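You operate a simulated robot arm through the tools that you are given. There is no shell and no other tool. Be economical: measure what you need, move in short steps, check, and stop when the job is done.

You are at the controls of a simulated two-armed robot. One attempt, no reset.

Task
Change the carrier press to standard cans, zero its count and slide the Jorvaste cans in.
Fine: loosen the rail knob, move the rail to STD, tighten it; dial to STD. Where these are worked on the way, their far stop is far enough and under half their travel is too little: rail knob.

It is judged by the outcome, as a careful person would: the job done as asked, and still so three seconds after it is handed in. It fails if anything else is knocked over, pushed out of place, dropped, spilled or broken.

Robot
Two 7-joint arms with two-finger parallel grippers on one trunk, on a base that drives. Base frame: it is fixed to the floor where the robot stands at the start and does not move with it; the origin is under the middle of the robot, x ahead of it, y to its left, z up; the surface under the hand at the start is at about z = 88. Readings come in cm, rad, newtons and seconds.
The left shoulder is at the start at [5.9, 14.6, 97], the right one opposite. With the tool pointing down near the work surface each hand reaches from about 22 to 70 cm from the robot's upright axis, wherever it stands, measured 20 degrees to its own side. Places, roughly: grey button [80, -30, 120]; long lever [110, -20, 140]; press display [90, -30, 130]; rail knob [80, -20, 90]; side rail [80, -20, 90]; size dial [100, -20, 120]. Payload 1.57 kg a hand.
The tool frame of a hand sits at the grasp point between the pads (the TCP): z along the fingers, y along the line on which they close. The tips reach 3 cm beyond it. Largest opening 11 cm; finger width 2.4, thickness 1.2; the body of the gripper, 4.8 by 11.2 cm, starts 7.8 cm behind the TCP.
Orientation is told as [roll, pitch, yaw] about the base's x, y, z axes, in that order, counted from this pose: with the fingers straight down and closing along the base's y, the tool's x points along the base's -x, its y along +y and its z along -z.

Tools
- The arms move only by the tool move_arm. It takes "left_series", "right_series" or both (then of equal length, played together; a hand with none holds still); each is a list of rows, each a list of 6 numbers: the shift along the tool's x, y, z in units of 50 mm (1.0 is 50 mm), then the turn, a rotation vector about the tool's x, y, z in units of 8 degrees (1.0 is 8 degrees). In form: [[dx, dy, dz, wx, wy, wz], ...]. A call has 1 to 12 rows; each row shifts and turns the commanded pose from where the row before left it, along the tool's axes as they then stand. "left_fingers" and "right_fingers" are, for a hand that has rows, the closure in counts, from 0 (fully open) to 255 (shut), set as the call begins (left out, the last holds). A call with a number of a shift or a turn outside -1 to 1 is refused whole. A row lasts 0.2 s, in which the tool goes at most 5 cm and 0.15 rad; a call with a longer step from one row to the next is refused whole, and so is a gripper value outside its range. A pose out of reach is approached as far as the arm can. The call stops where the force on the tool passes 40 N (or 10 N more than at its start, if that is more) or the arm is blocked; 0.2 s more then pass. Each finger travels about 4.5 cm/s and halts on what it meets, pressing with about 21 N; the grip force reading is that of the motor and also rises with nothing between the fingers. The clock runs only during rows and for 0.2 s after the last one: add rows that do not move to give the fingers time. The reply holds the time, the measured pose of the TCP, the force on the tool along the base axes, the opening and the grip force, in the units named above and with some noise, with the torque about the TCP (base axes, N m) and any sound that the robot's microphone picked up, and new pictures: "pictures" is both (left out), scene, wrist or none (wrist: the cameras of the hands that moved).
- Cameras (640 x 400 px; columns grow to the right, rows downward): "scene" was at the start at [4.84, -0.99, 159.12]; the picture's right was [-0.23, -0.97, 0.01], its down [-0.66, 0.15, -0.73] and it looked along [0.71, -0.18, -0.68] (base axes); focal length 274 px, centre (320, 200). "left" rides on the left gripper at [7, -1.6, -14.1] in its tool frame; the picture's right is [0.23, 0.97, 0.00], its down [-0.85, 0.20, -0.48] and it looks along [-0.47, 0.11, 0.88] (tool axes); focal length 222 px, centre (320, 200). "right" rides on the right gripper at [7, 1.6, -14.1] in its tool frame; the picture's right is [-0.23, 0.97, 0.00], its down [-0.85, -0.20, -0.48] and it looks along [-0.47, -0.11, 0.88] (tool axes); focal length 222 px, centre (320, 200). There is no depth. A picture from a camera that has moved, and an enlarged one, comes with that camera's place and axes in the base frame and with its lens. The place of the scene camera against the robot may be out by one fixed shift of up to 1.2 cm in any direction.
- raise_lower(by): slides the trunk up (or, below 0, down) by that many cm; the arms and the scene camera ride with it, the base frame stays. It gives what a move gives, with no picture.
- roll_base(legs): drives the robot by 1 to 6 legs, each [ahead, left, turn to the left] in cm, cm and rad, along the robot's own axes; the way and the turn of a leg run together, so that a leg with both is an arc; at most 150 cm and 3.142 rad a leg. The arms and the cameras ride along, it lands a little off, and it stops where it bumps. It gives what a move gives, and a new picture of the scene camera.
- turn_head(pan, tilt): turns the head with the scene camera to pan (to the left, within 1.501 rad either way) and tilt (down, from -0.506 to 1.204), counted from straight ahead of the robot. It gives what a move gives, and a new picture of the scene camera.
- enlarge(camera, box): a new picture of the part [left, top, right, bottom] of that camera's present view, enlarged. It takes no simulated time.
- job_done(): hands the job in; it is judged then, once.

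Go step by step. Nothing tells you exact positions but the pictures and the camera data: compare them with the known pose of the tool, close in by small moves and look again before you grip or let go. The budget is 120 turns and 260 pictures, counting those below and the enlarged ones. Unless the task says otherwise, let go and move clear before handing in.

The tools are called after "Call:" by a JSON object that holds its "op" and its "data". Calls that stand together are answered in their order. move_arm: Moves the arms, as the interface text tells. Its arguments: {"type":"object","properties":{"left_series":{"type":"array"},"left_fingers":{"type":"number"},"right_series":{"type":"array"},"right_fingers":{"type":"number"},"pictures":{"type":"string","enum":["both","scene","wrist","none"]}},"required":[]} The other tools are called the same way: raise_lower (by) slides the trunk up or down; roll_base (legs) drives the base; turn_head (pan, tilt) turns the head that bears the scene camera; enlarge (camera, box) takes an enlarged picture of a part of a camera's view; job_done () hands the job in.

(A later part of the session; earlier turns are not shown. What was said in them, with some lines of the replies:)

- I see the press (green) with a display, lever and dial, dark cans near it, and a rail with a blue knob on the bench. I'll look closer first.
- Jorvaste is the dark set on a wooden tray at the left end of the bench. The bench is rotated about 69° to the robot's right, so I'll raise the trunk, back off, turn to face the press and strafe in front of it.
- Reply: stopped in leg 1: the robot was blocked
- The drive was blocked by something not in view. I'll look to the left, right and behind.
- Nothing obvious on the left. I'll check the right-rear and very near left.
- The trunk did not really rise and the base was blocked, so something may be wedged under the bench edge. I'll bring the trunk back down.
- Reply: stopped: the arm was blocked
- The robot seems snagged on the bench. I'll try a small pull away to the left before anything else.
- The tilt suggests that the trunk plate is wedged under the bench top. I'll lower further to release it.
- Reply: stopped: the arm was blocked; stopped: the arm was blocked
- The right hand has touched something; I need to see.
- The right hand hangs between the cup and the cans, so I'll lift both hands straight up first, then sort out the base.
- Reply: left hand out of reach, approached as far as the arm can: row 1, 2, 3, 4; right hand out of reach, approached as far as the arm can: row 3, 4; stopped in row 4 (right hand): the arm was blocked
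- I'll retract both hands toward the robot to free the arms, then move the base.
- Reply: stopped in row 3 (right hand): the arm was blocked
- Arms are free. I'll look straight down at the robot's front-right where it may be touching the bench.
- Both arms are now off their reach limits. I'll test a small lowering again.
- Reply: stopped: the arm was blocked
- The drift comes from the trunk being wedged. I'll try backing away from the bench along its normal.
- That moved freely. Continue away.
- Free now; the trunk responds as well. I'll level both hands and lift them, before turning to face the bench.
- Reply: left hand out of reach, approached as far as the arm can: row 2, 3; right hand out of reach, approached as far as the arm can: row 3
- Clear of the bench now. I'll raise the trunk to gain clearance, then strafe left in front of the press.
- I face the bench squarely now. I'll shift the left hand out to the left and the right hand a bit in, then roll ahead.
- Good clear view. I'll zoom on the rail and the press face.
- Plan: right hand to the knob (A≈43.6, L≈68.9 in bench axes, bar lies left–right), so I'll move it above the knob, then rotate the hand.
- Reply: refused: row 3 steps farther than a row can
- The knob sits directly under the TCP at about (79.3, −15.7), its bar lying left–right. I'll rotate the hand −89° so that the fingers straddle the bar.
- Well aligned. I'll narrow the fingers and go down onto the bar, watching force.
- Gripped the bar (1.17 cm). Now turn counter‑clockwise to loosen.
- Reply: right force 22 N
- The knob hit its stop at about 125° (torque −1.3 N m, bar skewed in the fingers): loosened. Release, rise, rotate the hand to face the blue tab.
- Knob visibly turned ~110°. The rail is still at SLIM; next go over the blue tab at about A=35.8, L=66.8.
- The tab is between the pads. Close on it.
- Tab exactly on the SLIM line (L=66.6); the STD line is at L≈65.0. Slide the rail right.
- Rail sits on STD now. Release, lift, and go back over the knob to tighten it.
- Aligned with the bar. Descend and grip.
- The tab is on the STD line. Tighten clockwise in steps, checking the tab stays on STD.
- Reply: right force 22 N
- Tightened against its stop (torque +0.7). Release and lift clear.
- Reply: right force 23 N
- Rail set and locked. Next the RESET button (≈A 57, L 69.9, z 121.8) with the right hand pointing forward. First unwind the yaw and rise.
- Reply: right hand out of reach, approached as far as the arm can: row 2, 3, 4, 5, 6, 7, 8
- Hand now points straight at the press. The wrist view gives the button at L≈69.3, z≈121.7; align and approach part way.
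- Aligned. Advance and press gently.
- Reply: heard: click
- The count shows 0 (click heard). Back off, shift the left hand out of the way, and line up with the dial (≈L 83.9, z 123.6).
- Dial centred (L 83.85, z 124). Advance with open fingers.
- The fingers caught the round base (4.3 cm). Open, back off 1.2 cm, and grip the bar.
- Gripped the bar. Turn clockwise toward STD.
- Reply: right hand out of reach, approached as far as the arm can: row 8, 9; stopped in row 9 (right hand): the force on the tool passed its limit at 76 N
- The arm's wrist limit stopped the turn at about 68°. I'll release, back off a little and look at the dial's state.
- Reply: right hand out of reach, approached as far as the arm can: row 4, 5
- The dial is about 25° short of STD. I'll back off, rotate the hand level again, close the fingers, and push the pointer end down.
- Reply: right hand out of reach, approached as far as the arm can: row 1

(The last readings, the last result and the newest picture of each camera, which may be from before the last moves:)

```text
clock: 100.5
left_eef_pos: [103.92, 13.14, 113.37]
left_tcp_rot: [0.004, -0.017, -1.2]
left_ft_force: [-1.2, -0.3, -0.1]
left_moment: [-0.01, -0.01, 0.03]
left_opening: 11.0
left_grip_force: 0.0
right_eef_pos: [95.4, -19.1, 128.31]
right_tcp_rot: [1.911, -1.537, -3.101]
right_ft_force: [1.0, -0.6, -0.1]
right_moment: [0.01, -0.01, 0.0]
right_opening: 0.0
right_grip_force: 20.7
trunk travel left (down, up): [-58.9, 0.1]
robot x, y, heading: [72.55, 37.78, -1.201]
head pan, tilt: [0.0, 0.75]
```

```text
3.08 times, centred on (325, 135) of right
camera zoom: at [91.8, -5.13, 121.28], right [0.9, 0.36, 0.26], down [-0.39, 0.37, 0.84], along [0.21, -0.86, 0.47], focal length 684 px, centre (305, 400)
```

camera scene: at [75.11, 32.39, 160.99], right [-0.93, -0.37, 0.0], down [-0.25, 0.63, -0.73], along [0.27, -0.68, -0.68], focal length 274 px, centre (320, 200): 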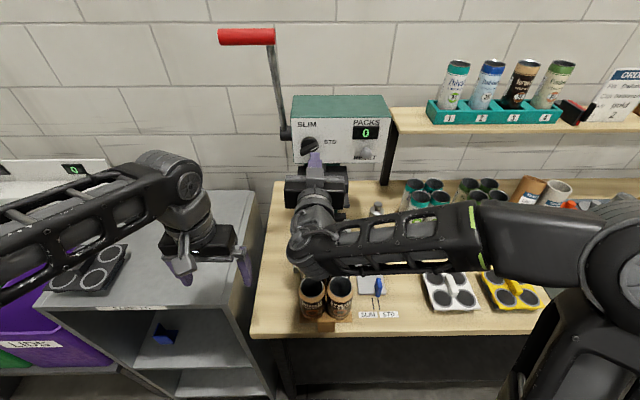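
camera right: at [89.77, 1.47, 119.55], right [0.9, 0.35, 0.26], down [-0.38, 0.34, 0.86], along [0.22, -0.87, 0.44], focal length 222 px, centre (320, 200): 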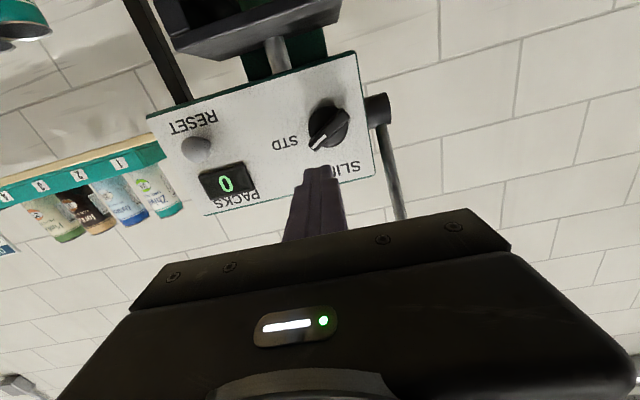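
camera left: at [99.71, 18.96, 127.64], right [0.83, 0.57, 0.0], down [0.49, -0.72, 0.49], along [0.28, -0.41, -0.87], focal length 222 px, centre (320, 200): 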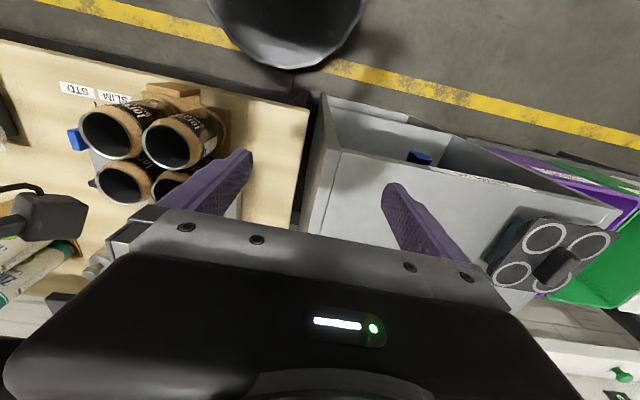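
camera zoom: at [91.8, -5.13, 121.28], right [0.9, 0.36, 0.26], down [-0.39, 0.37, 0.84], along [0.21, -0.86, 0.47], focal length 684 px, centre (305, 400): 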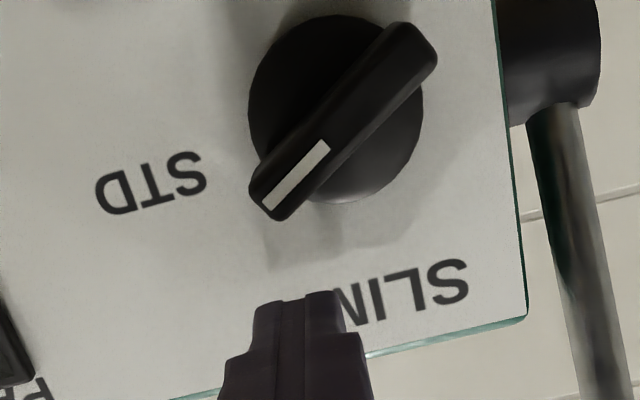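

Call:
{"op": "move_arm", "data": {"right_series": [[0.15, 0, 0, 0, 0, 0], [0.1, 0, 0, 0, 0, 0], [0.1, 0, 0, 0, 0, 0], [0.1, 0, 0, 0, 0, 0], [0, 0, 0, 0, 0, 0]], "pictures": "none"}}

Call:
{"op": "enlarge", "data": {"camera": "right", "box": [250, 70, 400, 200]}}

```text
clock: 101.7
left_eef_pos: [103.91, 13.0, 113.53]
left_tcp_rot: [0.004, -0.017, -1.199]
left_ft_force: [-0.1, -0.6, 0.6]
left_moment: [-0.03, 0.05, -0.03]
left_opening: 11.0
left_grip_force: 0.0
right_eef_pos: [95.35, -18.94, 126.03]
right_tcp_rot: [1.9, -1.536, -3.09]
right_ft_force: [-0.4, 0.1, 0.1]
right_moment: [0.03, 0.01, -0.01]
right_opening: 0.0
right_grip_force: 21.3
trunk travel left (down, up): [-58.9, 0.1]
robot x, y, heading: [72.49, 37.48, -1.194]
head pan, tilt: [0.0, 0.75]
```

```text
3.08 times, centred on (325, 135) of right
camera zoom: at [91.91, -5.1, 119.14], right [0.9, 0.36, 0.26], down [-0.39, 0.37, 0.84], along [0.21, -0.86, 0.47], focal length 684 px, centre (305, 400)
```

zoom: 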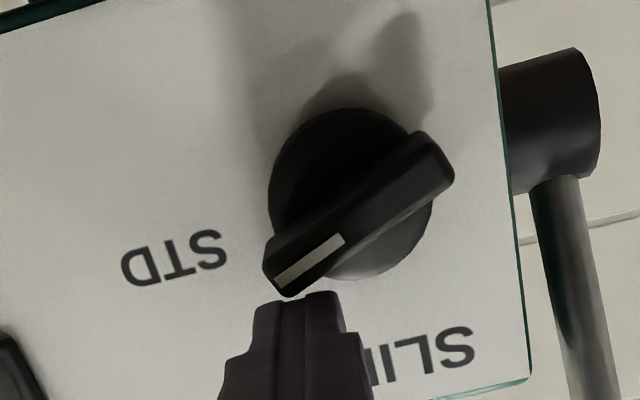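

The finger is pushing the pointer end and it turns. Continue in small steps.

Call:
{"op": "move_arm", "data": {"right_series": [[0.06, 0, 0, 0, 0, 0], [0.06, 0, 0, 0, 0, 0], [0.06, 0, 0, 0, 0, 0], [0, 0, 0, 0, 0, 0]], "pictures": "none"}}

Call:
{"op": "enlarge", "data": {"camera": "right", "box": [250, 70, 400, 200]}}

```text
clock: 102.7
left_eef_pos: [103.95, 12.98, 113.55]
left_tcp_rot: [0.002, -0.018, -1.198]
left_ft_force: [1.4, 0.2, -0.1]
left_moment: [-0.03, -0.04, 0.0]
left_opening: 11.01
left_grip_force: 0.1
right_eef_pos: [95.42, -19.0, 125.32]
right_tcp_rot: [1.91, -1.535, -3.102]
right_ft_force: [0.5, 0.0, 0.6]
right_moment: [0.01, 0.0, -0.01]
right_opening: 0.02
right_grip_force: 21.5
trunk travel left (down, up): [-58.9, 0.1]
robot x, y, heading: [72.57, 37.49, -1.192]
head pan, tilt: [0.0, 0.75]
```

```text
3.08 times, centred on (325, 135) of right
camera zoom: at [91.88, -5.13, 118.26], right [0.9, 0.36, 0.26], down [-0.39, 0.37, 0.84], along [0.21, -0.86, 0.47], focal length 684 px, centre (305, 400)
```

zoom: 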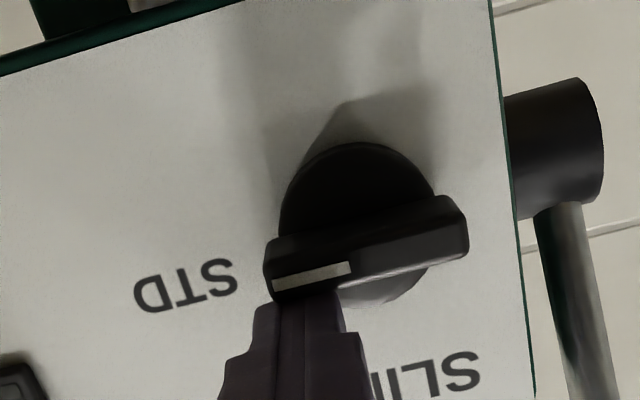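

The bar is now parallel with the STD mark, with no residual force. Back off and check.

Call:
{"op": "move_arm", "data": {"right_series": [[-0.1, 0, -0.1, 0, 0, 0], [0, 0, -0.6, 0, 0, 0], [0, 0, -0.8, 0, 0, 0], [0, -0.5, -0.7, 0, 0, 0], [0, -0.8, -0.3, 0, 0, 0], [0, -0.8, 0, 0, 0, 0], [0, 0, 0, 0, 0, 0]], "pictures": "scene"}}

Call:
{"op": "enlarge", "data": {"camera": "scene", "box": [285, 95, 395, 175]}}

```text
clock: 104.3
left_eef_pos: [104.07, 13.12, 113.55]
left_tcp_rot: [0.002, -0.018, -1.199]
left_ft_force: [-0.1, 0.4, 0.8]
left_moment: [-0.06, -0.01, 0.0]
left_opening: 11.0
left_grip_force: 0.0
right_eef_pos: [82.15, -12.34, 126.16]
right_tcp_rot: [1.888, -1.534, -3.078]
right_ft_force: [0.4, 0.0, -0.3]
right_moment: [0.02, -0.02, 0.03]
right_opening: 0.0
right_grip_force: 21.1
right hand out of reach, approached as far as the arm can: row 6
trunk travel left (down, up): [-58.9, 0.1]
robot x, y, heading: [72.3, 37.35, -1.2]
head pan, tilt: [0.0, 0.75]
camera scene: at [75.14, 32.42, 160.99], right [-0.93, -0.37, 0.0], down [-0.25, 0.63, -0.73], along [0.27, -0.68, -0.68], focal length 274 px, centre (320, 200)
```

scene: 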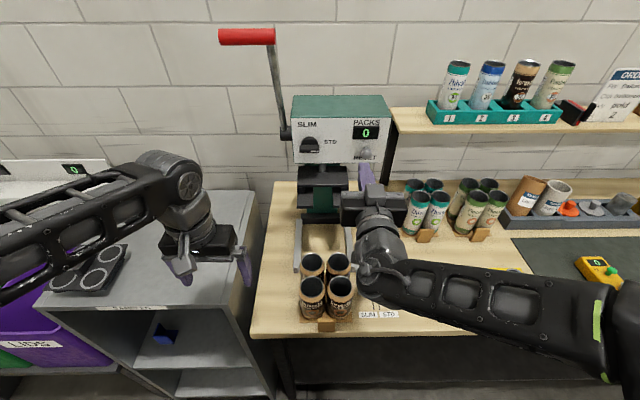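

```text
5.00 times, centred on (340, 135) of scene
camera zoom: at [75.14, 32.42, 160.99], right [-0.93, -0.37, 0.0], down [-0.25, 0.63, -0.73], along [0.27, -0.68, -0.68], focal length 1370 px, centre (220, 525)
```

zoom: 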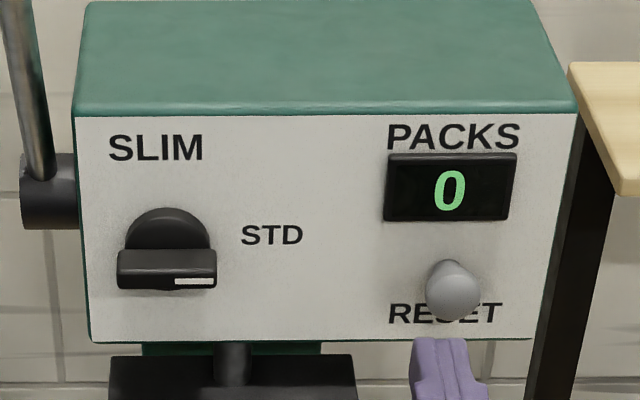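

Dial reads STD, count 0. Now the tray: I'll move the right hand away to the right and bring the left hand in front of the tray's wooden tab (≈A 26.5, L 80.2).

Call:
{"op": "move_arm", "data": {"right_series": [[0, -0.6, 0, 0, 0, 0], [0, -0.8, 0, 0, 0, 0], [0, -0.8, 0, 0, 0, 0], [0, -0.6, 0, 0, 0, 0], [0, 0, 0, 0, 0, 0], [0, 0, 0, 0, 0, 0], [0, 0, 0, 0, 0, 0], [0, 0, 0, 0, 0, 0]], "left_series": [[0.5, 0, 0, 0, 0, 0], [0.5, -0.5, 0, 0, 0, 0], [0, -0.8, 0, 0, 0, 0], [0, -0.8, 0, 0, 0, 0], [0, -0.8, 0, 0, 0, 0], [0, -0.8, 0, 0, 0, 0], [0, -0.5, 0, 0, 0, 0], [0, 0, 0, 0, 0, 0]], "left_fingers": 220, "pictures": "both"}}

```text
clock: 106.1
left_eef_pos: [82.59, 10.15, 113.27]
left_tcp_rot: [0.003, -0.016, -1.198]
left_ft_force: [0.8, 0.2, 0.1]
left_moment: [-0.03, 0.0, 0.01]
left_opening: 1.49
left_grip_force: 0.1
right_eef_pos: [70.22, -19.38, 127.1]
right_tcp_rot: [1.91, -1.536, -3.099]
right_ft_force: [0.5, 0.2, 0.2]
right_moment: [-0.01, 0.0, -0.01]
right_opening: 0.0
right_grip_force: 20.5
right hand out of reach, approached as far as the arm can: row 1, 2, 3
trunk travel left (down, up): [-58.9, 0.1]
robot x, y, heading: [72.34, 37.46, -1.195]
head pan, tilt: [0.0, 0.75]
camera scene: at [75.09, 32.42, 160.99], right [-0.93, -0.37, 0.0], down [-0.25, 0.63, -0.73], along [0.27, -0.68, -0.68], focal length 274 px, centre (320, 200)
camera right: at [66.8, -5.51, 119.99], right [0.9, 0.36, 0.26], down [-0.39, 0.37, 0.84], along [0.21, -0.86, 0.47], focal length 222 px, centre (320, 200)
camera left: at [78.39, 16.12, 127.44], right [0.82, 0.57, 0.0], down [0.49, -0.72, 0.49], along [0.28, -0.41, -0.87], focal length 222 px, centre (320, 200)
```

scene: 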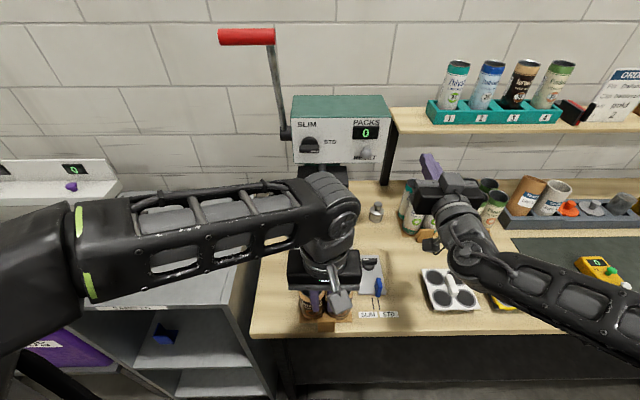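
right: 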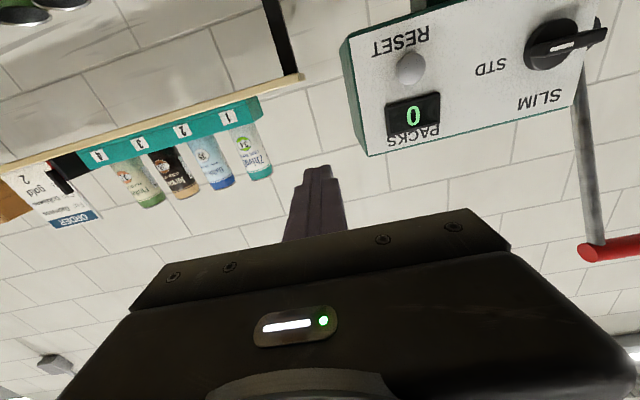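
left: 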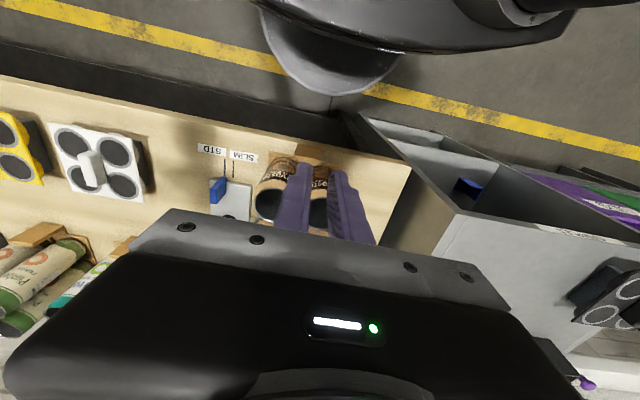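

Call:
{"op": "move_arm", "data": {"left_series": [[0, -0.1, 0, 0, -0.95, 0], [0, 0, 0, 0, -0.95, 0], [0.2, 0, 0.77, 0, 0, 0], [0.2, 0, 0.77, 0, 0, 0], [0.2, 0, 0.77, 0, 0, 0], [0.2, 0, 0.77, 0, 0, 0], [0.1, 0, 0.38, 0, 0, 0], [0, 0, 0, 0, 0, 0]], "pictures": "both"}}

Call:
{"op": "enlarge", "data": {"camera": "left", "box": [220, 80, 420, 250]}}

```text
clock: 107.9
left_eef_pos: [82.35, 9.62, 95.44]
left_tcp_rot: [0.002, -0.281, -1.2]
left_ft_force: [0.5, 0.3, -0.3]
left_moment: [0.01, -0.01, 0.0]
left_opening: 1.5
left_grip_force: 0.1
right_eef_pos: [70.33, -19.49, 127.02]
right_tcp_rot: [1.908, -1.537, -3.098]
right_ft_force: [0.7, -0.2, 0.1]
right_moment: [0.02, -0.01, -0.01]
right_opening: 0.04
right_grip_force: 21.2
trunk travel left (down, up): [-58.9, 0.1]
robot x, y, heading: [72.4, 37.48, -1.201]
head pan, tilt: [0.0, 0.75]
camera scene: at [75.11, 32.4, 160.99], right [-0.93, -0.37, 0.0], down [-0.25, 0.63, -0.73], along [0.27, -0.68, -0.68], focal length 274 px, centre (320, 200)
camera left: at [76.97, 18.76, 107.19], right [0.83, 0.56, -0.06], down [0.43, -0.57, 0.7], along [0.35, -0.6, -0.71], focal length 222 px, centre (320, 200)
```

scene: 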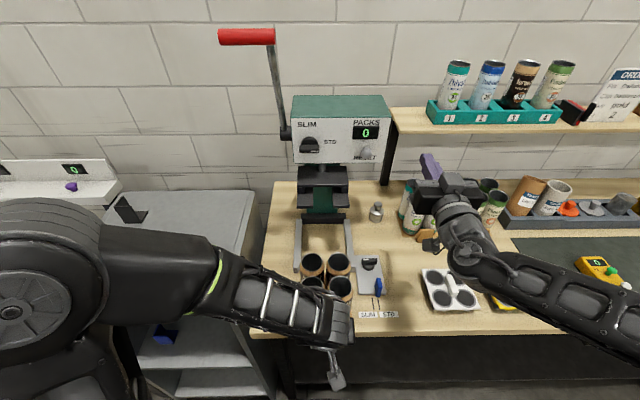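
left: 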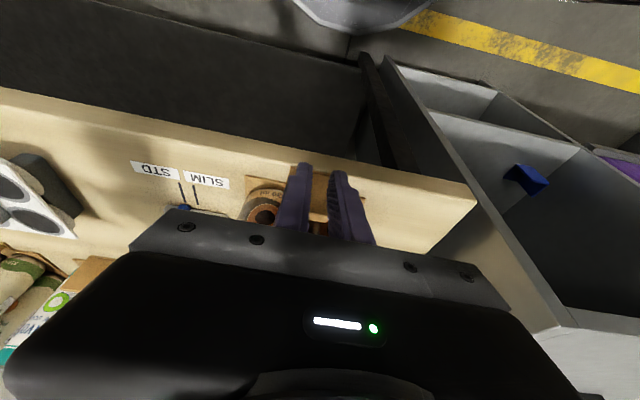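

```text
2.35 times, centred on (320, 165) of left
camera zoom: at [76.97, 18.76, 107.19], right [0.83, 0.56, -0.06], down [0.43, -0.57, 0.7], along [0.35, -0.6, -0.71], focal length 523 px, centre (320, 282)
```

zoom: 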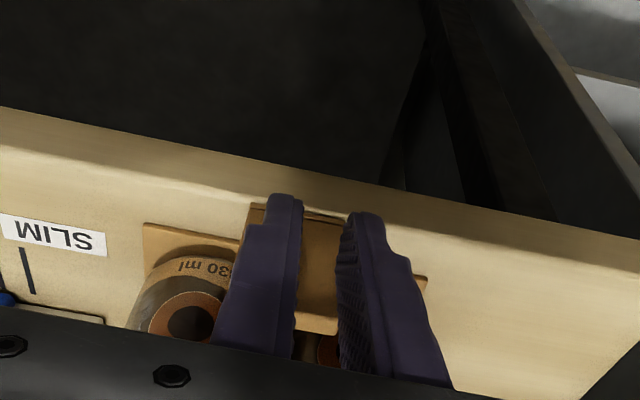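

Fingers are in front of the tab. Lower a bit more and ease forward to make contact.

Call:
{"op": "move_arm", "data": {"left_series": [[0.14, -0.05, 0.48, 0, 0, 0], [0, 0, 0, 0, 0, 0], [-0.19, 0, 0.055, 0, 0, 0], [-0.19, 0, 0.055, 0, 0, 0], [-0.1, 0, 0.03, 0, 0, 0], [0, 0, 0, 0, 0, 0]], "pictures": "none"}}

Call:
{"op": "enlarge", "data": {"camera": "left", "box": [220, 80, 420, 250]}}

Call:
{"op": "enlarge", "data": {"camera": "scene", "box": [270, 210, 430, 340]}}

```text
clock: 109.3
left_eef_pos: [83.13, 7.16, 92.97]
left_tcp_rot: [0.003, -0.282, -1.201]
left_ft_force: [1.0, 0.2, -0.2]
left_moment: [-0.01, 0.01, 0.01]
left_opening: 1.53
left_grip_force: 0.1
right_eef_pos: [70.4, -19.3, 127.02]
right_tcp_rot: [1.905, -1.536, -3.096]
right_ft_force: [0.0, 0.1, -0.9]
right_moment: [-0.04, -0.02, 0.0]
right_opening: 0.0
right_grip_force: 20.9
trunk travel left (down, up): [-58.9, 0.1]
robot x, y, heading: [72.57, 37.86, -1.197]
head pan, tilt: [0.0, 0.75]
```

```text
2.35 times, centred on (320, 165) of left
camera zoom: at [77.63, 16.29, 104.7], right [0.83, 0.56, -0.06], down [0.43, -0.57, 0.7], along [0.36, -0.6, -0.71], focal length 523 px, centre (320, 282)
```

zoom: 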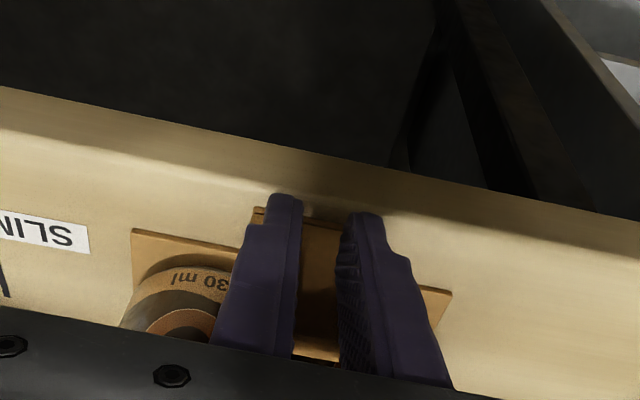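

```text
3.08 times, centred on (350, 275) of scene
camera zoom: at [75.11, 32.39, 160.98], right [-0.93, -0.37, 0.0], down [-0.25, 0.63, -0.73], along [0.27, -0.68, -0.68], focal length 843 px, centre (228, -31)
```

zoom: 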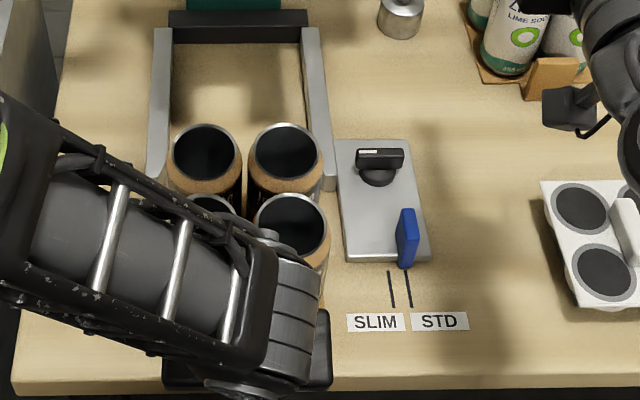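

The tray already moves with the push. I'll back off slightly, centre on the tab (shift 0.3 cm right), and push on slowly.

Call:
{"op": "move_arm", "data": {"left_series": [[0.08, 0, -0.02, 0, 0, 0], [0, -0.06, 0, 0, 0, 0], [-0.1, 0, 0.03, 0, 0, 0], [-0.14, 0, 0.04, 0, 0, 0], [-0.14, 0, 0.04, 0, 0, 0], [-0.14, 0, 0.04, 0, 0, 0], [-0.14, 0, 0.04, 0, 0, 0], [-0.1, 0, 0.03, 0, 0, 0], [0, 0, 0, 0, 0, 0]], "pictures": "wrist"}}

Call:
{"op": "enlarge", "data": {"camera": "scene", "box": [270, 170, 430, 300]}}

```text
clock: 111.3
left_eef_pos: [84.15, 3.64, 92.87]
left_tcp_rot: [0.004, -0.282, -1.198]
left_ft_force: [-0.9, -0.8, 0.0]
left_moment: [0.02, -0.02, -0.02]
left_opening: 1.49
left_grip_force: 0.2
right_eef_pos: [70.32, -19.45, 126.98]
right_tcp_rot: [1.905, -1.536, -3.094]
right_ft_force: [-0.1, 0.4, -0.2]
right_moment: [0.0, 0.01, 0.0]
right_opening: 0.0
right_grip_force: 21.3
trunk travel left (down, up): [-58.9, 0.1]
robot x, y, heading: [72.38, 37.41, -1.198]
head pan, tilt: [0.0, 0.75]
camera left: at [78.65, 12.8, 104.65], right [0.83, 0.56, -0.06], down [0.43, -0.57, 0.7], along [0.36, -0.6, -0.71], focal length 222 px, centre (320, 200)
```

left: 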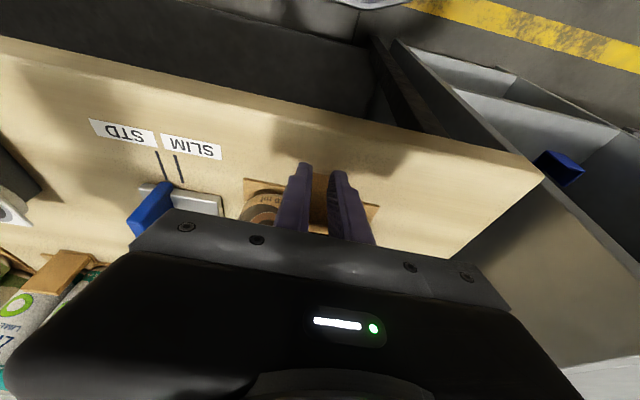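

```text
3.08 times, centred on (350, 235) of scene
camera zoom: at [75.1, 32.39, 160.98], right [-0.93, -0.37, 0.0], down [-0.25, 0.63, -0.73], along [0.27, -0.68, -0.68], focal length 843 px, centre (228, 92)
```

zoom: 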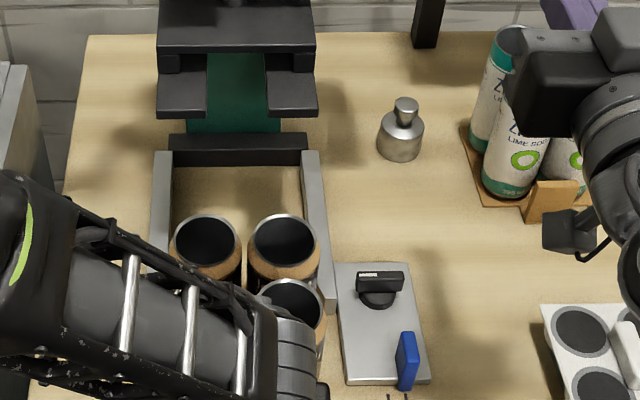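

Call:
{"op": "move_arm", "data": {"left_series": [[-0.12, 0, 0.035, 0, 0, 0], [-0.14, 0, 0.04, 0, 0, 0], [-0.14, 0, 0.04, 0, 0, 0], [-0.14, 0, 0.04, 0, 0, 0], [-0.14, 0, 0.04, 0, 0, 0], [-0.14, 0, 0.04, 0, 0, 0], [-0.14, 0, 0.04, 0, 0, 0], [-0.1, 0, 0.03, 0, 0, 0], [0, 0, 0, 0, 0, 0]], "pictures": "wrist"}}

Call:
{"op": "enlarge", "data": {"camera": "scene", "box": [270, 170, 430, 300]}}

```text
clock: 113.3
left_eef_pos: [86.01, -1.56, 92.95]
left_tcp_rot: [0.003, -0.283, -1.2]
left_ft_force: [-0.2, 0.2, -0.8]
left_moment: [0.0, 0.02, -0.03]
left_opening: 1.5
left_grip_force: 0.0
right_eef_pos: [70.28, -19.44, 126.97]
right_tcp_rot: [1.904, -1.536, -3.094]
right_ft_force: [0.0, -0.3, -0.4]
right_moment: [-0.01, -0.01, 0.0]
right_opening: 0.0
right_grip_force: 21.0
trunk travel left (down, up): [-58.9, 0.1]
robot x, y, heading: [72.51, 37.78, -1.194]
head pan, tilt: [0.0, 0.75]
camera left: at [80.55, 7.61, 104.75], right [0.83, 0.56, -0.06], down [0.43, -0.57, 0.7], along [0.36, -0.6, -0.71], focal length 222 px, centre (320, 200)
```

left: 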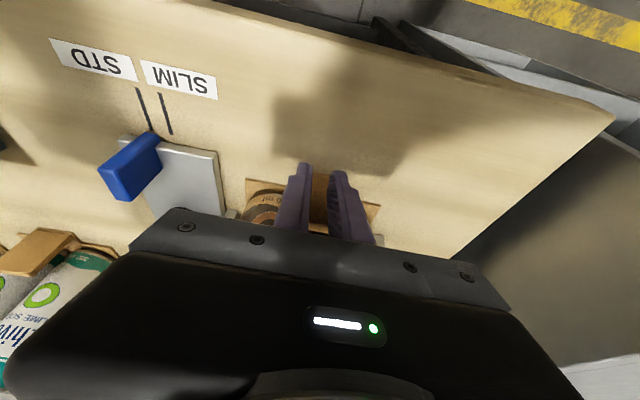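

```text
3.08 times, centred on (350, 235) of scene
camera zoom: at [75.1, 32.39, 160.99], right [-0.93, -0.37, 0.0], down [-0.25, 0.63, -0.73], along [0.27, -0.68, -0.68], focal length 843 px, centre (228, 92)
```

zoom: 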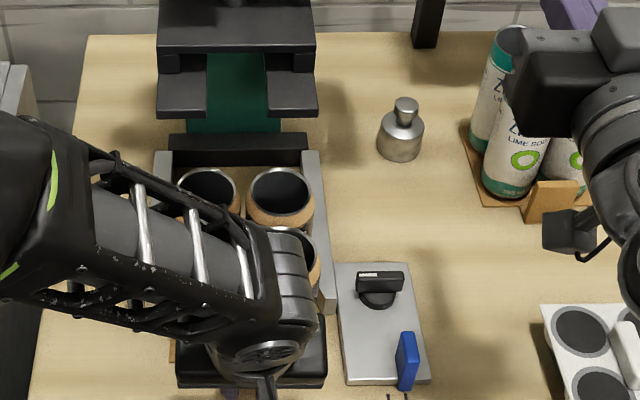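

Call:
{"op": "move_arm", "data": {"left_series": [[-0.12, 0, 0.035, 0, 0, 0], [-0.14, 0, 0.04, 0, 0, 0], [-0.14, 0, 0.04, 0, 0, 0], [-0.14, 0, 0.04, 0, 0, 0], [-0.14, 0, 0.04, 0, 0, 0], [-0.14, 0, 0.04, 0, 0, 0], [-0.1, 0, 0.03, 0, 0, 0], [0, 0, 0, 0, 0, 0]], "pictures": "wrist"}}

Call:
{"op": "enlarge", "data": {"camera": "scene", "box": [270, 170, 430, 300]}}

```text
clock: 115.1
left_eef_pos: [87.7, -5.98, 92.84]
left_tcp_rot: [0.004, -0.281, -1.2]
left_ft_force: [0.2, 0.3, -0.1]
left_moment: [-0.01, 0.01, -0.02]
left_opening: 1.5
left_grip_force: 0.1
right_eef_pos: [70.38, -19.34, 127.13]
right_tcp_rot: [1.902, -1.535, -3.094]
right_ft_force: [0.2, 0.6, 0.1]
right_moment: [0.0, 0.0, 0.05]
right_opening: 0.01
right_grip_force: 21.1
trunk travel left (down, up): [-58.9, 0.1]
robot x, y, heading: [72.73, 37.89, -1.199]
head pan, tilt: [0.0, 0.75]
camera left: at [82.34, 3.19, 104.68], right [0.83, 0.56, -0.06], down [0.43, -0.57, 0.7], along [0.36, -0.6, -0.71], focal length 222 px, centre (320, 200)
```

left: 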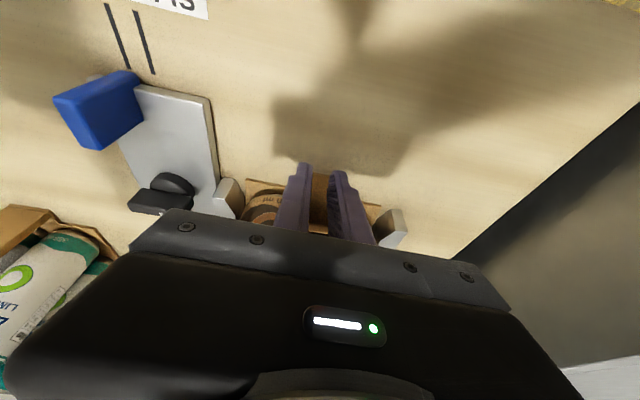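

```text
3.08 times, centred on (350, 235) of scene
camera zoom: at [75.1, 32.39, 160.98], right [-0.93, -0.37, 0.0], down [-0.25, 0.63, -0.73], along [0.27, -0.68, -0.68], focal length 843 px, centre (228, 92)
```

zoom: 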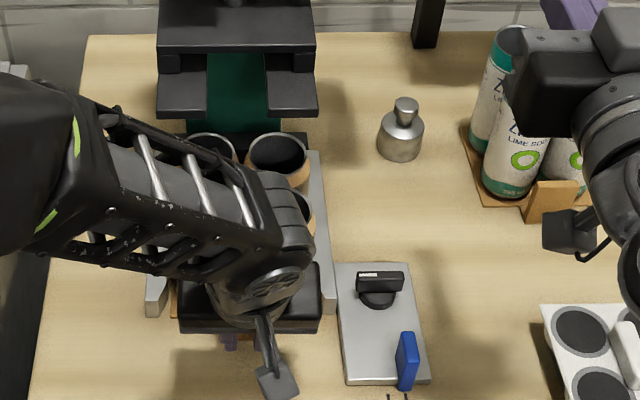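

Call:
{"op": "move_arm", "data": {"left_series": [[-0.12, 0, 0.035, 0, 0, 0], [-0.14, 0, 0.04, 0, 0, 0], [-0.14, 0, 0.04, 0, 0, 0], [-0.14, 0, 0.04, 0, 0, 0], [-0.14, 0, 0.04, 0, 0, 0], [-0.1, 0, 0.03, 0, 0, 0], [0, 0, 0, 0, 0, 0]], "pictures": "wrist"}}

Call:
{"op": "enlarge", "data": {"camera": "scene", "box": [270, 170, 430, 300]}}

```text
clock: 116.7
left_eef_pos: [89.18, -9.88, 92.92]
left_tcp_rot: [0.002, -0.281, -1.202]
left_ft_force: [-0.4, -0.1, 0.1]
left_moment: [0.02, -0.05, 0.02]
left_opening: 1.53
left_grip_force: 0.1
right_eef_pos: [70.3, -19.48, 127.03]
right_tcp_rot: [1.904, -1.535, -3.094]
right_ft_force: [-0.7, -0.1, 0.8]
right_moment: [-0.02, 0.01, 0.0]
right_opening: 0.0
right_grip_force: 21.4
trunk travel left (down, up): [-58.9, 0.1]
robot x, y, heading: [72.53, 37.99, -1.194]
head pan, tilt: [0.0, 0.75]
camera left: at [83.9, -0.64, 104.71], right [0.83, 0.56, -0.06], down [0.43, -0.57, 0.7], along [0.36, -0.6, -0.71], focal length 222 px, centre (320, 200)
```

left: 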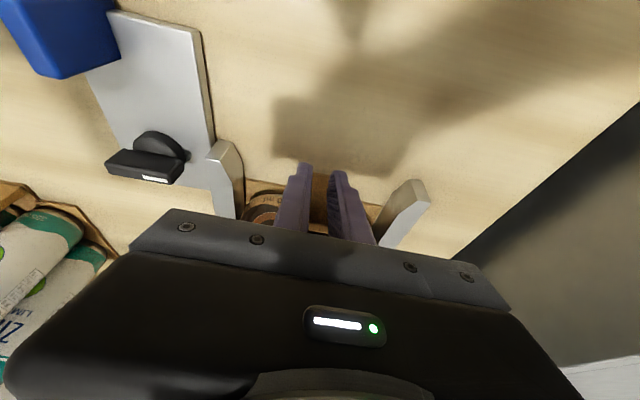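

```text
3.08 times, centred on (350, 235) of scene
camera zoom: at [75.1, 32.39, 160.98], right [-0.93, -0.37, 0.0], down [-0.25, 0.63, -0.73], along [0.27, -0.68, -0.68], focal length 843 px, centre (228, 92)
```

zoom: 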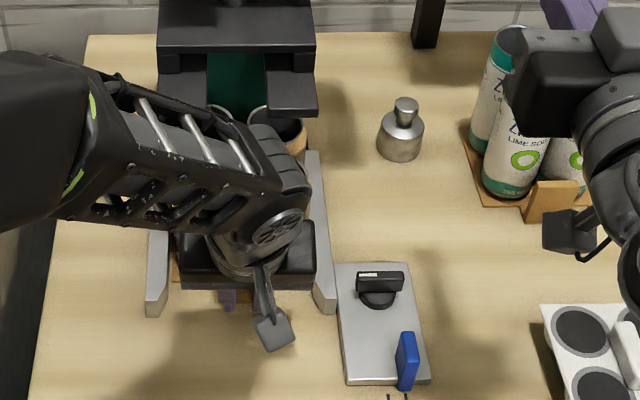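

Call:
{"op": "move_arm", "data": {"left_series": [[-0.08, 0, 0.023, 0, 0, 0], [-0.08, 0, 0.023, 0, 0, 0], [-0.08, 0, 0.023, 0, 0, 0], [0, 0, 0, 0, 0, 0]], "pictures": "none"}}

Call:
{"op": "move_arm", "data": {"left_series": [[-0.06, 0, 0.017, 0, 0, 0], [-0.06, 0, 0.017, 0, 0, 0], [0, 0, 0, 0, 0, 0]], "pictures": "wrist"}}

Call:
{"op": "enlarge", "data": {"camera": "scene", "box": [270, 170, 430, 300]}}

```text
clock: 117.7
left_eef_pos: [89.77, -10.88, 92.88]
left_tcp_rot: [0.004, -0.283, -1.201]
left_ft_force: [0.2, 0.5, 0.2]
left_moment: [-0.04, 0.02, 0.01]
left_opening: 1.5
left_grip_force: 0.0
right_eef_pos: [70.27, -19.41, 127.02]
right_tcp_rot: [1.902, -1.534, -3.095]
right_ft_force: [-0.3, 0.1, 0.6]
right_moment: [-0.01, 0.0, -0.01]
right_opening: 0.02
right_grip_force: 21.1
trunk travel left (down, up): [-58.9, 0.1]
robot x, y, heading: [72.28, 37.87, -1.199]
head pan, tilt: [0.0, 0.75]
```

```text
clock: 118.5
left_eef_pos: [89.83, -11.51, 93.0]
left_tcp_rot: [0.004, -0.283, -1.202]
left_ft_force: [-1.7, 2.6, 0.5]
left_moment: [0.07, 0.11, 0.01]
left_opening: 1.38
left_grip_force: 0.2
right_eef_pos: [70.2, -19.46, 127.0]
right_tcp_rot: [1.911, -1.535, -3.101]
right_ft_force: [0.6, 0.7, 0.3]
right_moment: [-0.01, 0.02, 0.01]
right_opening: 0.0
right_grip_force: 21.1
trunk travel left (down, up): [-58.9, 0.1]
robot x, y, heading: [72.38, 37.67, -1.193]
head pan, tilt: [0.0, 0.75]
camera left: at [84.43, -2.36, 104.7], right [0.83, 0.56, -0.06], down [0.43, -0.57, 0.7], along [0.35, -0.6, -0.71], focal length 222 px, centre (320, 200)
```

left: 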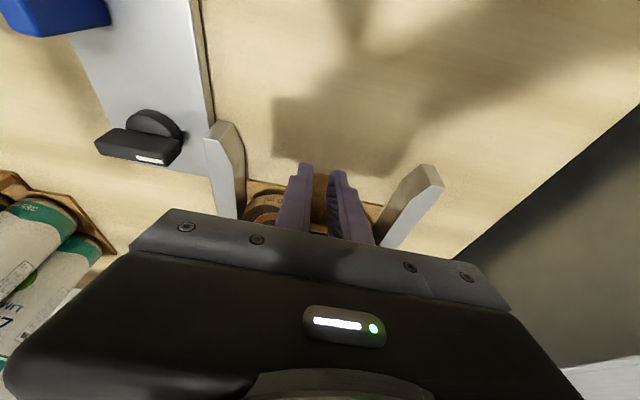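

```text
3.08 times, centred on (350, 235) of scene
camera zoom: at [75.07, 32.42, 160.99], right [-0.93, -0.37, 0.0], down [-0.25, 0.63, -0.73], along [0.27, -0.68, -0.68], focal length 843 px, centre (228, 92)
```

zoom: 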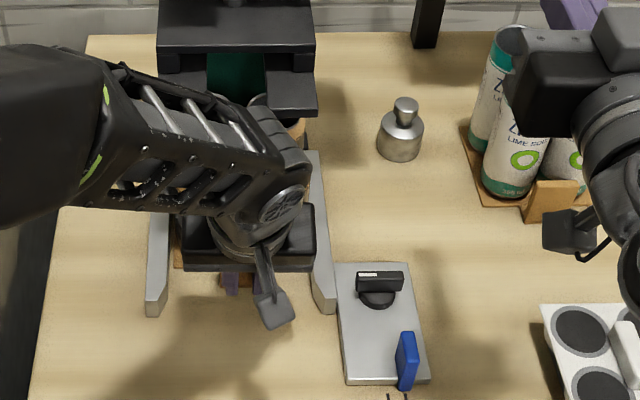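

Call:
{"op": "move_arm", "data": {"left_series": [[-0.05, 0, 0.015, 0, 0, 0], [-0.05, 0, 0.015, 0, 0, 0], [0, 0, 0, 0, 0, 0]], "pictures": "wrist"}}

```text
clock: 119.3
left_eef_pos: [89.93, -11.75, 92.91]
left_tcp_rot: [0.005, -0.28, -1.203]
left_ft_force: [-14.1, 27.1, 4.1]
left_moment: [0.59, 0.3, 0.15]
left_opening: 1.29
left_grip_force: 0.0
right_eef_pos: [70.17, -19.17, 127.22]
right_tcp_rot: [1.978, -1.534, 3.117]
right_ft_force: [0.4, -0.3, -0.1]
right_moment: [0.01, 0.0, 0.04]
right_opening: 0.0
right_grip_force: 20.5
trunk travel left (down, up): [-58.9, 0.1]
robot x, y, heading: [72.15, 37.71, -1.198]
head pan, tilt: [0.0, 0.75]
camera left: at [84.42, -2.48, 104.71], right [0.83, 0.56, -0.06], down [0.43, -0.57, 0.7], along [0.35, -0.6, -0.71], focal length 222 px, centre (320, 200)
```

left: 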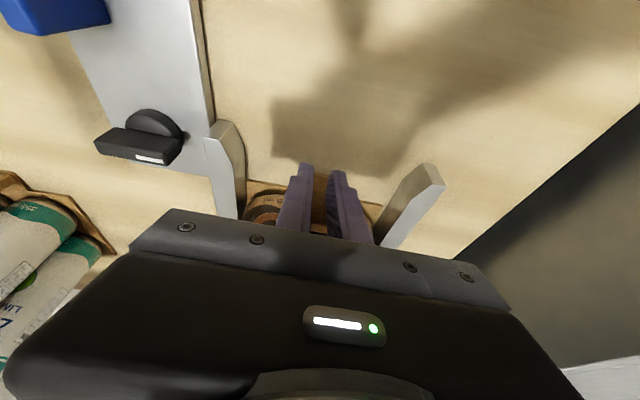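

30 N now: the tray is against its stop. Retract the left hand straight back and up, then check everything.

Call:
{"op": "move_arm", "data": {"left_series": [[0.3, 0, -0.09, 0, 0, 0], [0.6, 0, -0.17, 0, 0, 0], [0.7, 0, -0.2, 0, 0, 0], [0.7, 0, -0.2, 0, 0, 0], [0.7, 0, -0.2, 0, 0, 0], [0.7, 0, -0.2, 0, 0, 0], [0, 0.3, -0.7, 0, 0, 0], [0, 0.4, -0.7, 0, 0, 0], [0, 0.8, -0.4, 0, 0, 0], [0, 0.8, 0, 0, 0, 0], [0, 0.8, 0, 0, 0, 0], [0, 0, 0, 0, 0, 0]], "pictures": "scene"}}

Call:
{"op": "enlarge", "data": {"camera": "scene", "box": [270, 170, 430, 300]}}

Call:
{"op": "enlarge", "data": {"camera": "scene", "box": [270, 90, 400, 190]}}

```text
clock: 121.9
left_eef_pos: [96.29, 10.86, 103.11]
left_tcp_rot: [0.004, -0.279, -1.2]
left_ft_force: [0.3, 0.5, 0.0]
left_moment: [0.01, -0.04, -0.02]
left_opening: 1.5
left_grip_force: 0.0
left hand out of reach, approached as far as the arm can: row 10, 11
right_eef_pos: [70.29, -19.47, 126.91]
right_tcp_rot: [1.893, -1.537, -3.085]
right_ft_force: [-0.3, 0.5, 0.4]
right_moment: [-0.03, 0.01, 0.06]
right_opening: 0.0
right_grip_force: 20.7
trunk travel left (down, up): [-58.9, 0.1]
robot x, y, heading: [72.25, 37.89, -1.196]
head pan, tilt: [0.0, 0.75]
camera scene: at [75.02, 32.33, 160.98], right [-0.93, -0.37, 0.0], down [-0.25, 0.64, -0.73], along [0.27, -0.68, -0.68], focal length 274 px, centre (320, 200)
```

scene: 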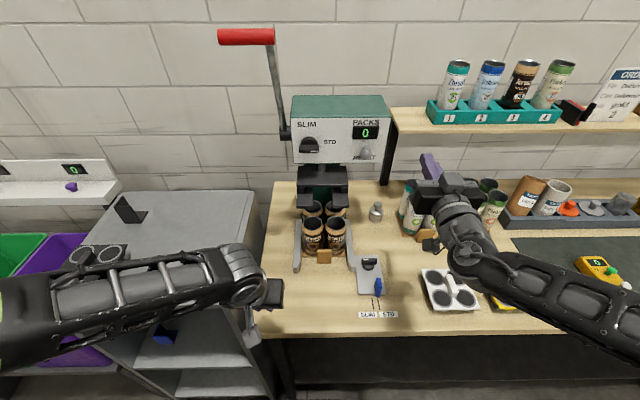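

```text
3.08 times, centred on (350, 235) of scene
camera zoom: at [75.02, 32.33, 160.98], right [-0.93, -0.37, 0.0], down [-0.25, 0.64, -0.73], along [0.27, -0.68, -0.68], focal length 843 px, centre (228, 92)
```

zoom: 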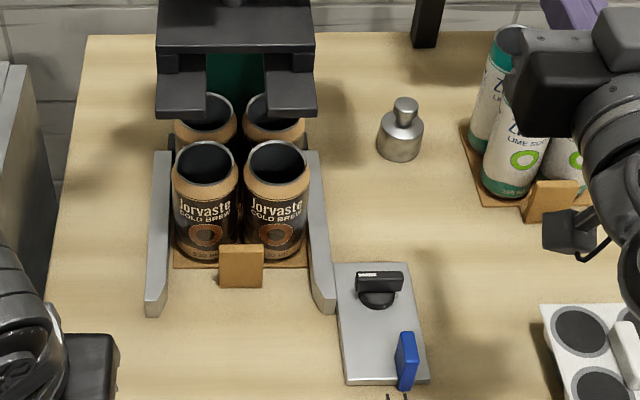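

```text
4.00 times, centred on (335, 140) of scene
camera zoom: at [75.02, 32.33, 160.98], right [-0.93, -0.37, 0.0], down [-0.25, 0.64, -0.73], along [0.27, -0.68, -0.68], focal length 1096 px, centre (260, 440)
```

zoom: 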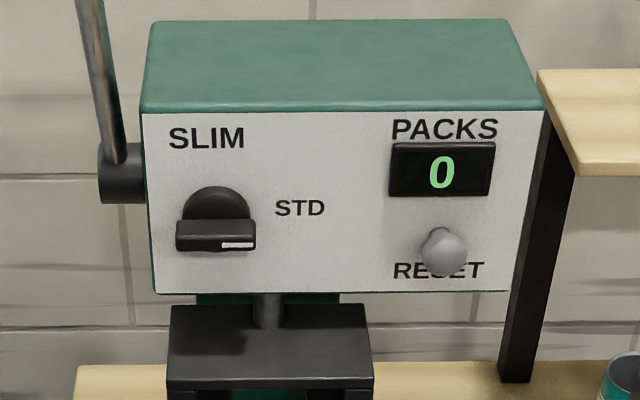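

Everything checks out: rail locked on STD, dial on STD, count 0, Jorvaste tray against the stop, all cans upright, hands clear. Handing in.

Call:
{"op": "job_done", "data": {}}

```text
The job is handed in.
```

The press is changed over to standard cans. The rail is at STD with its knob tightened, the dial is at STD, and the count reads 0. The Jorvaste tray is in against its stop, and both hands are clear.

Early on, the robot jammed against the bench and its right hand lightly touched something between the Pimbeiro cans and the brown cup. Later pictures showed them all upright and in place.
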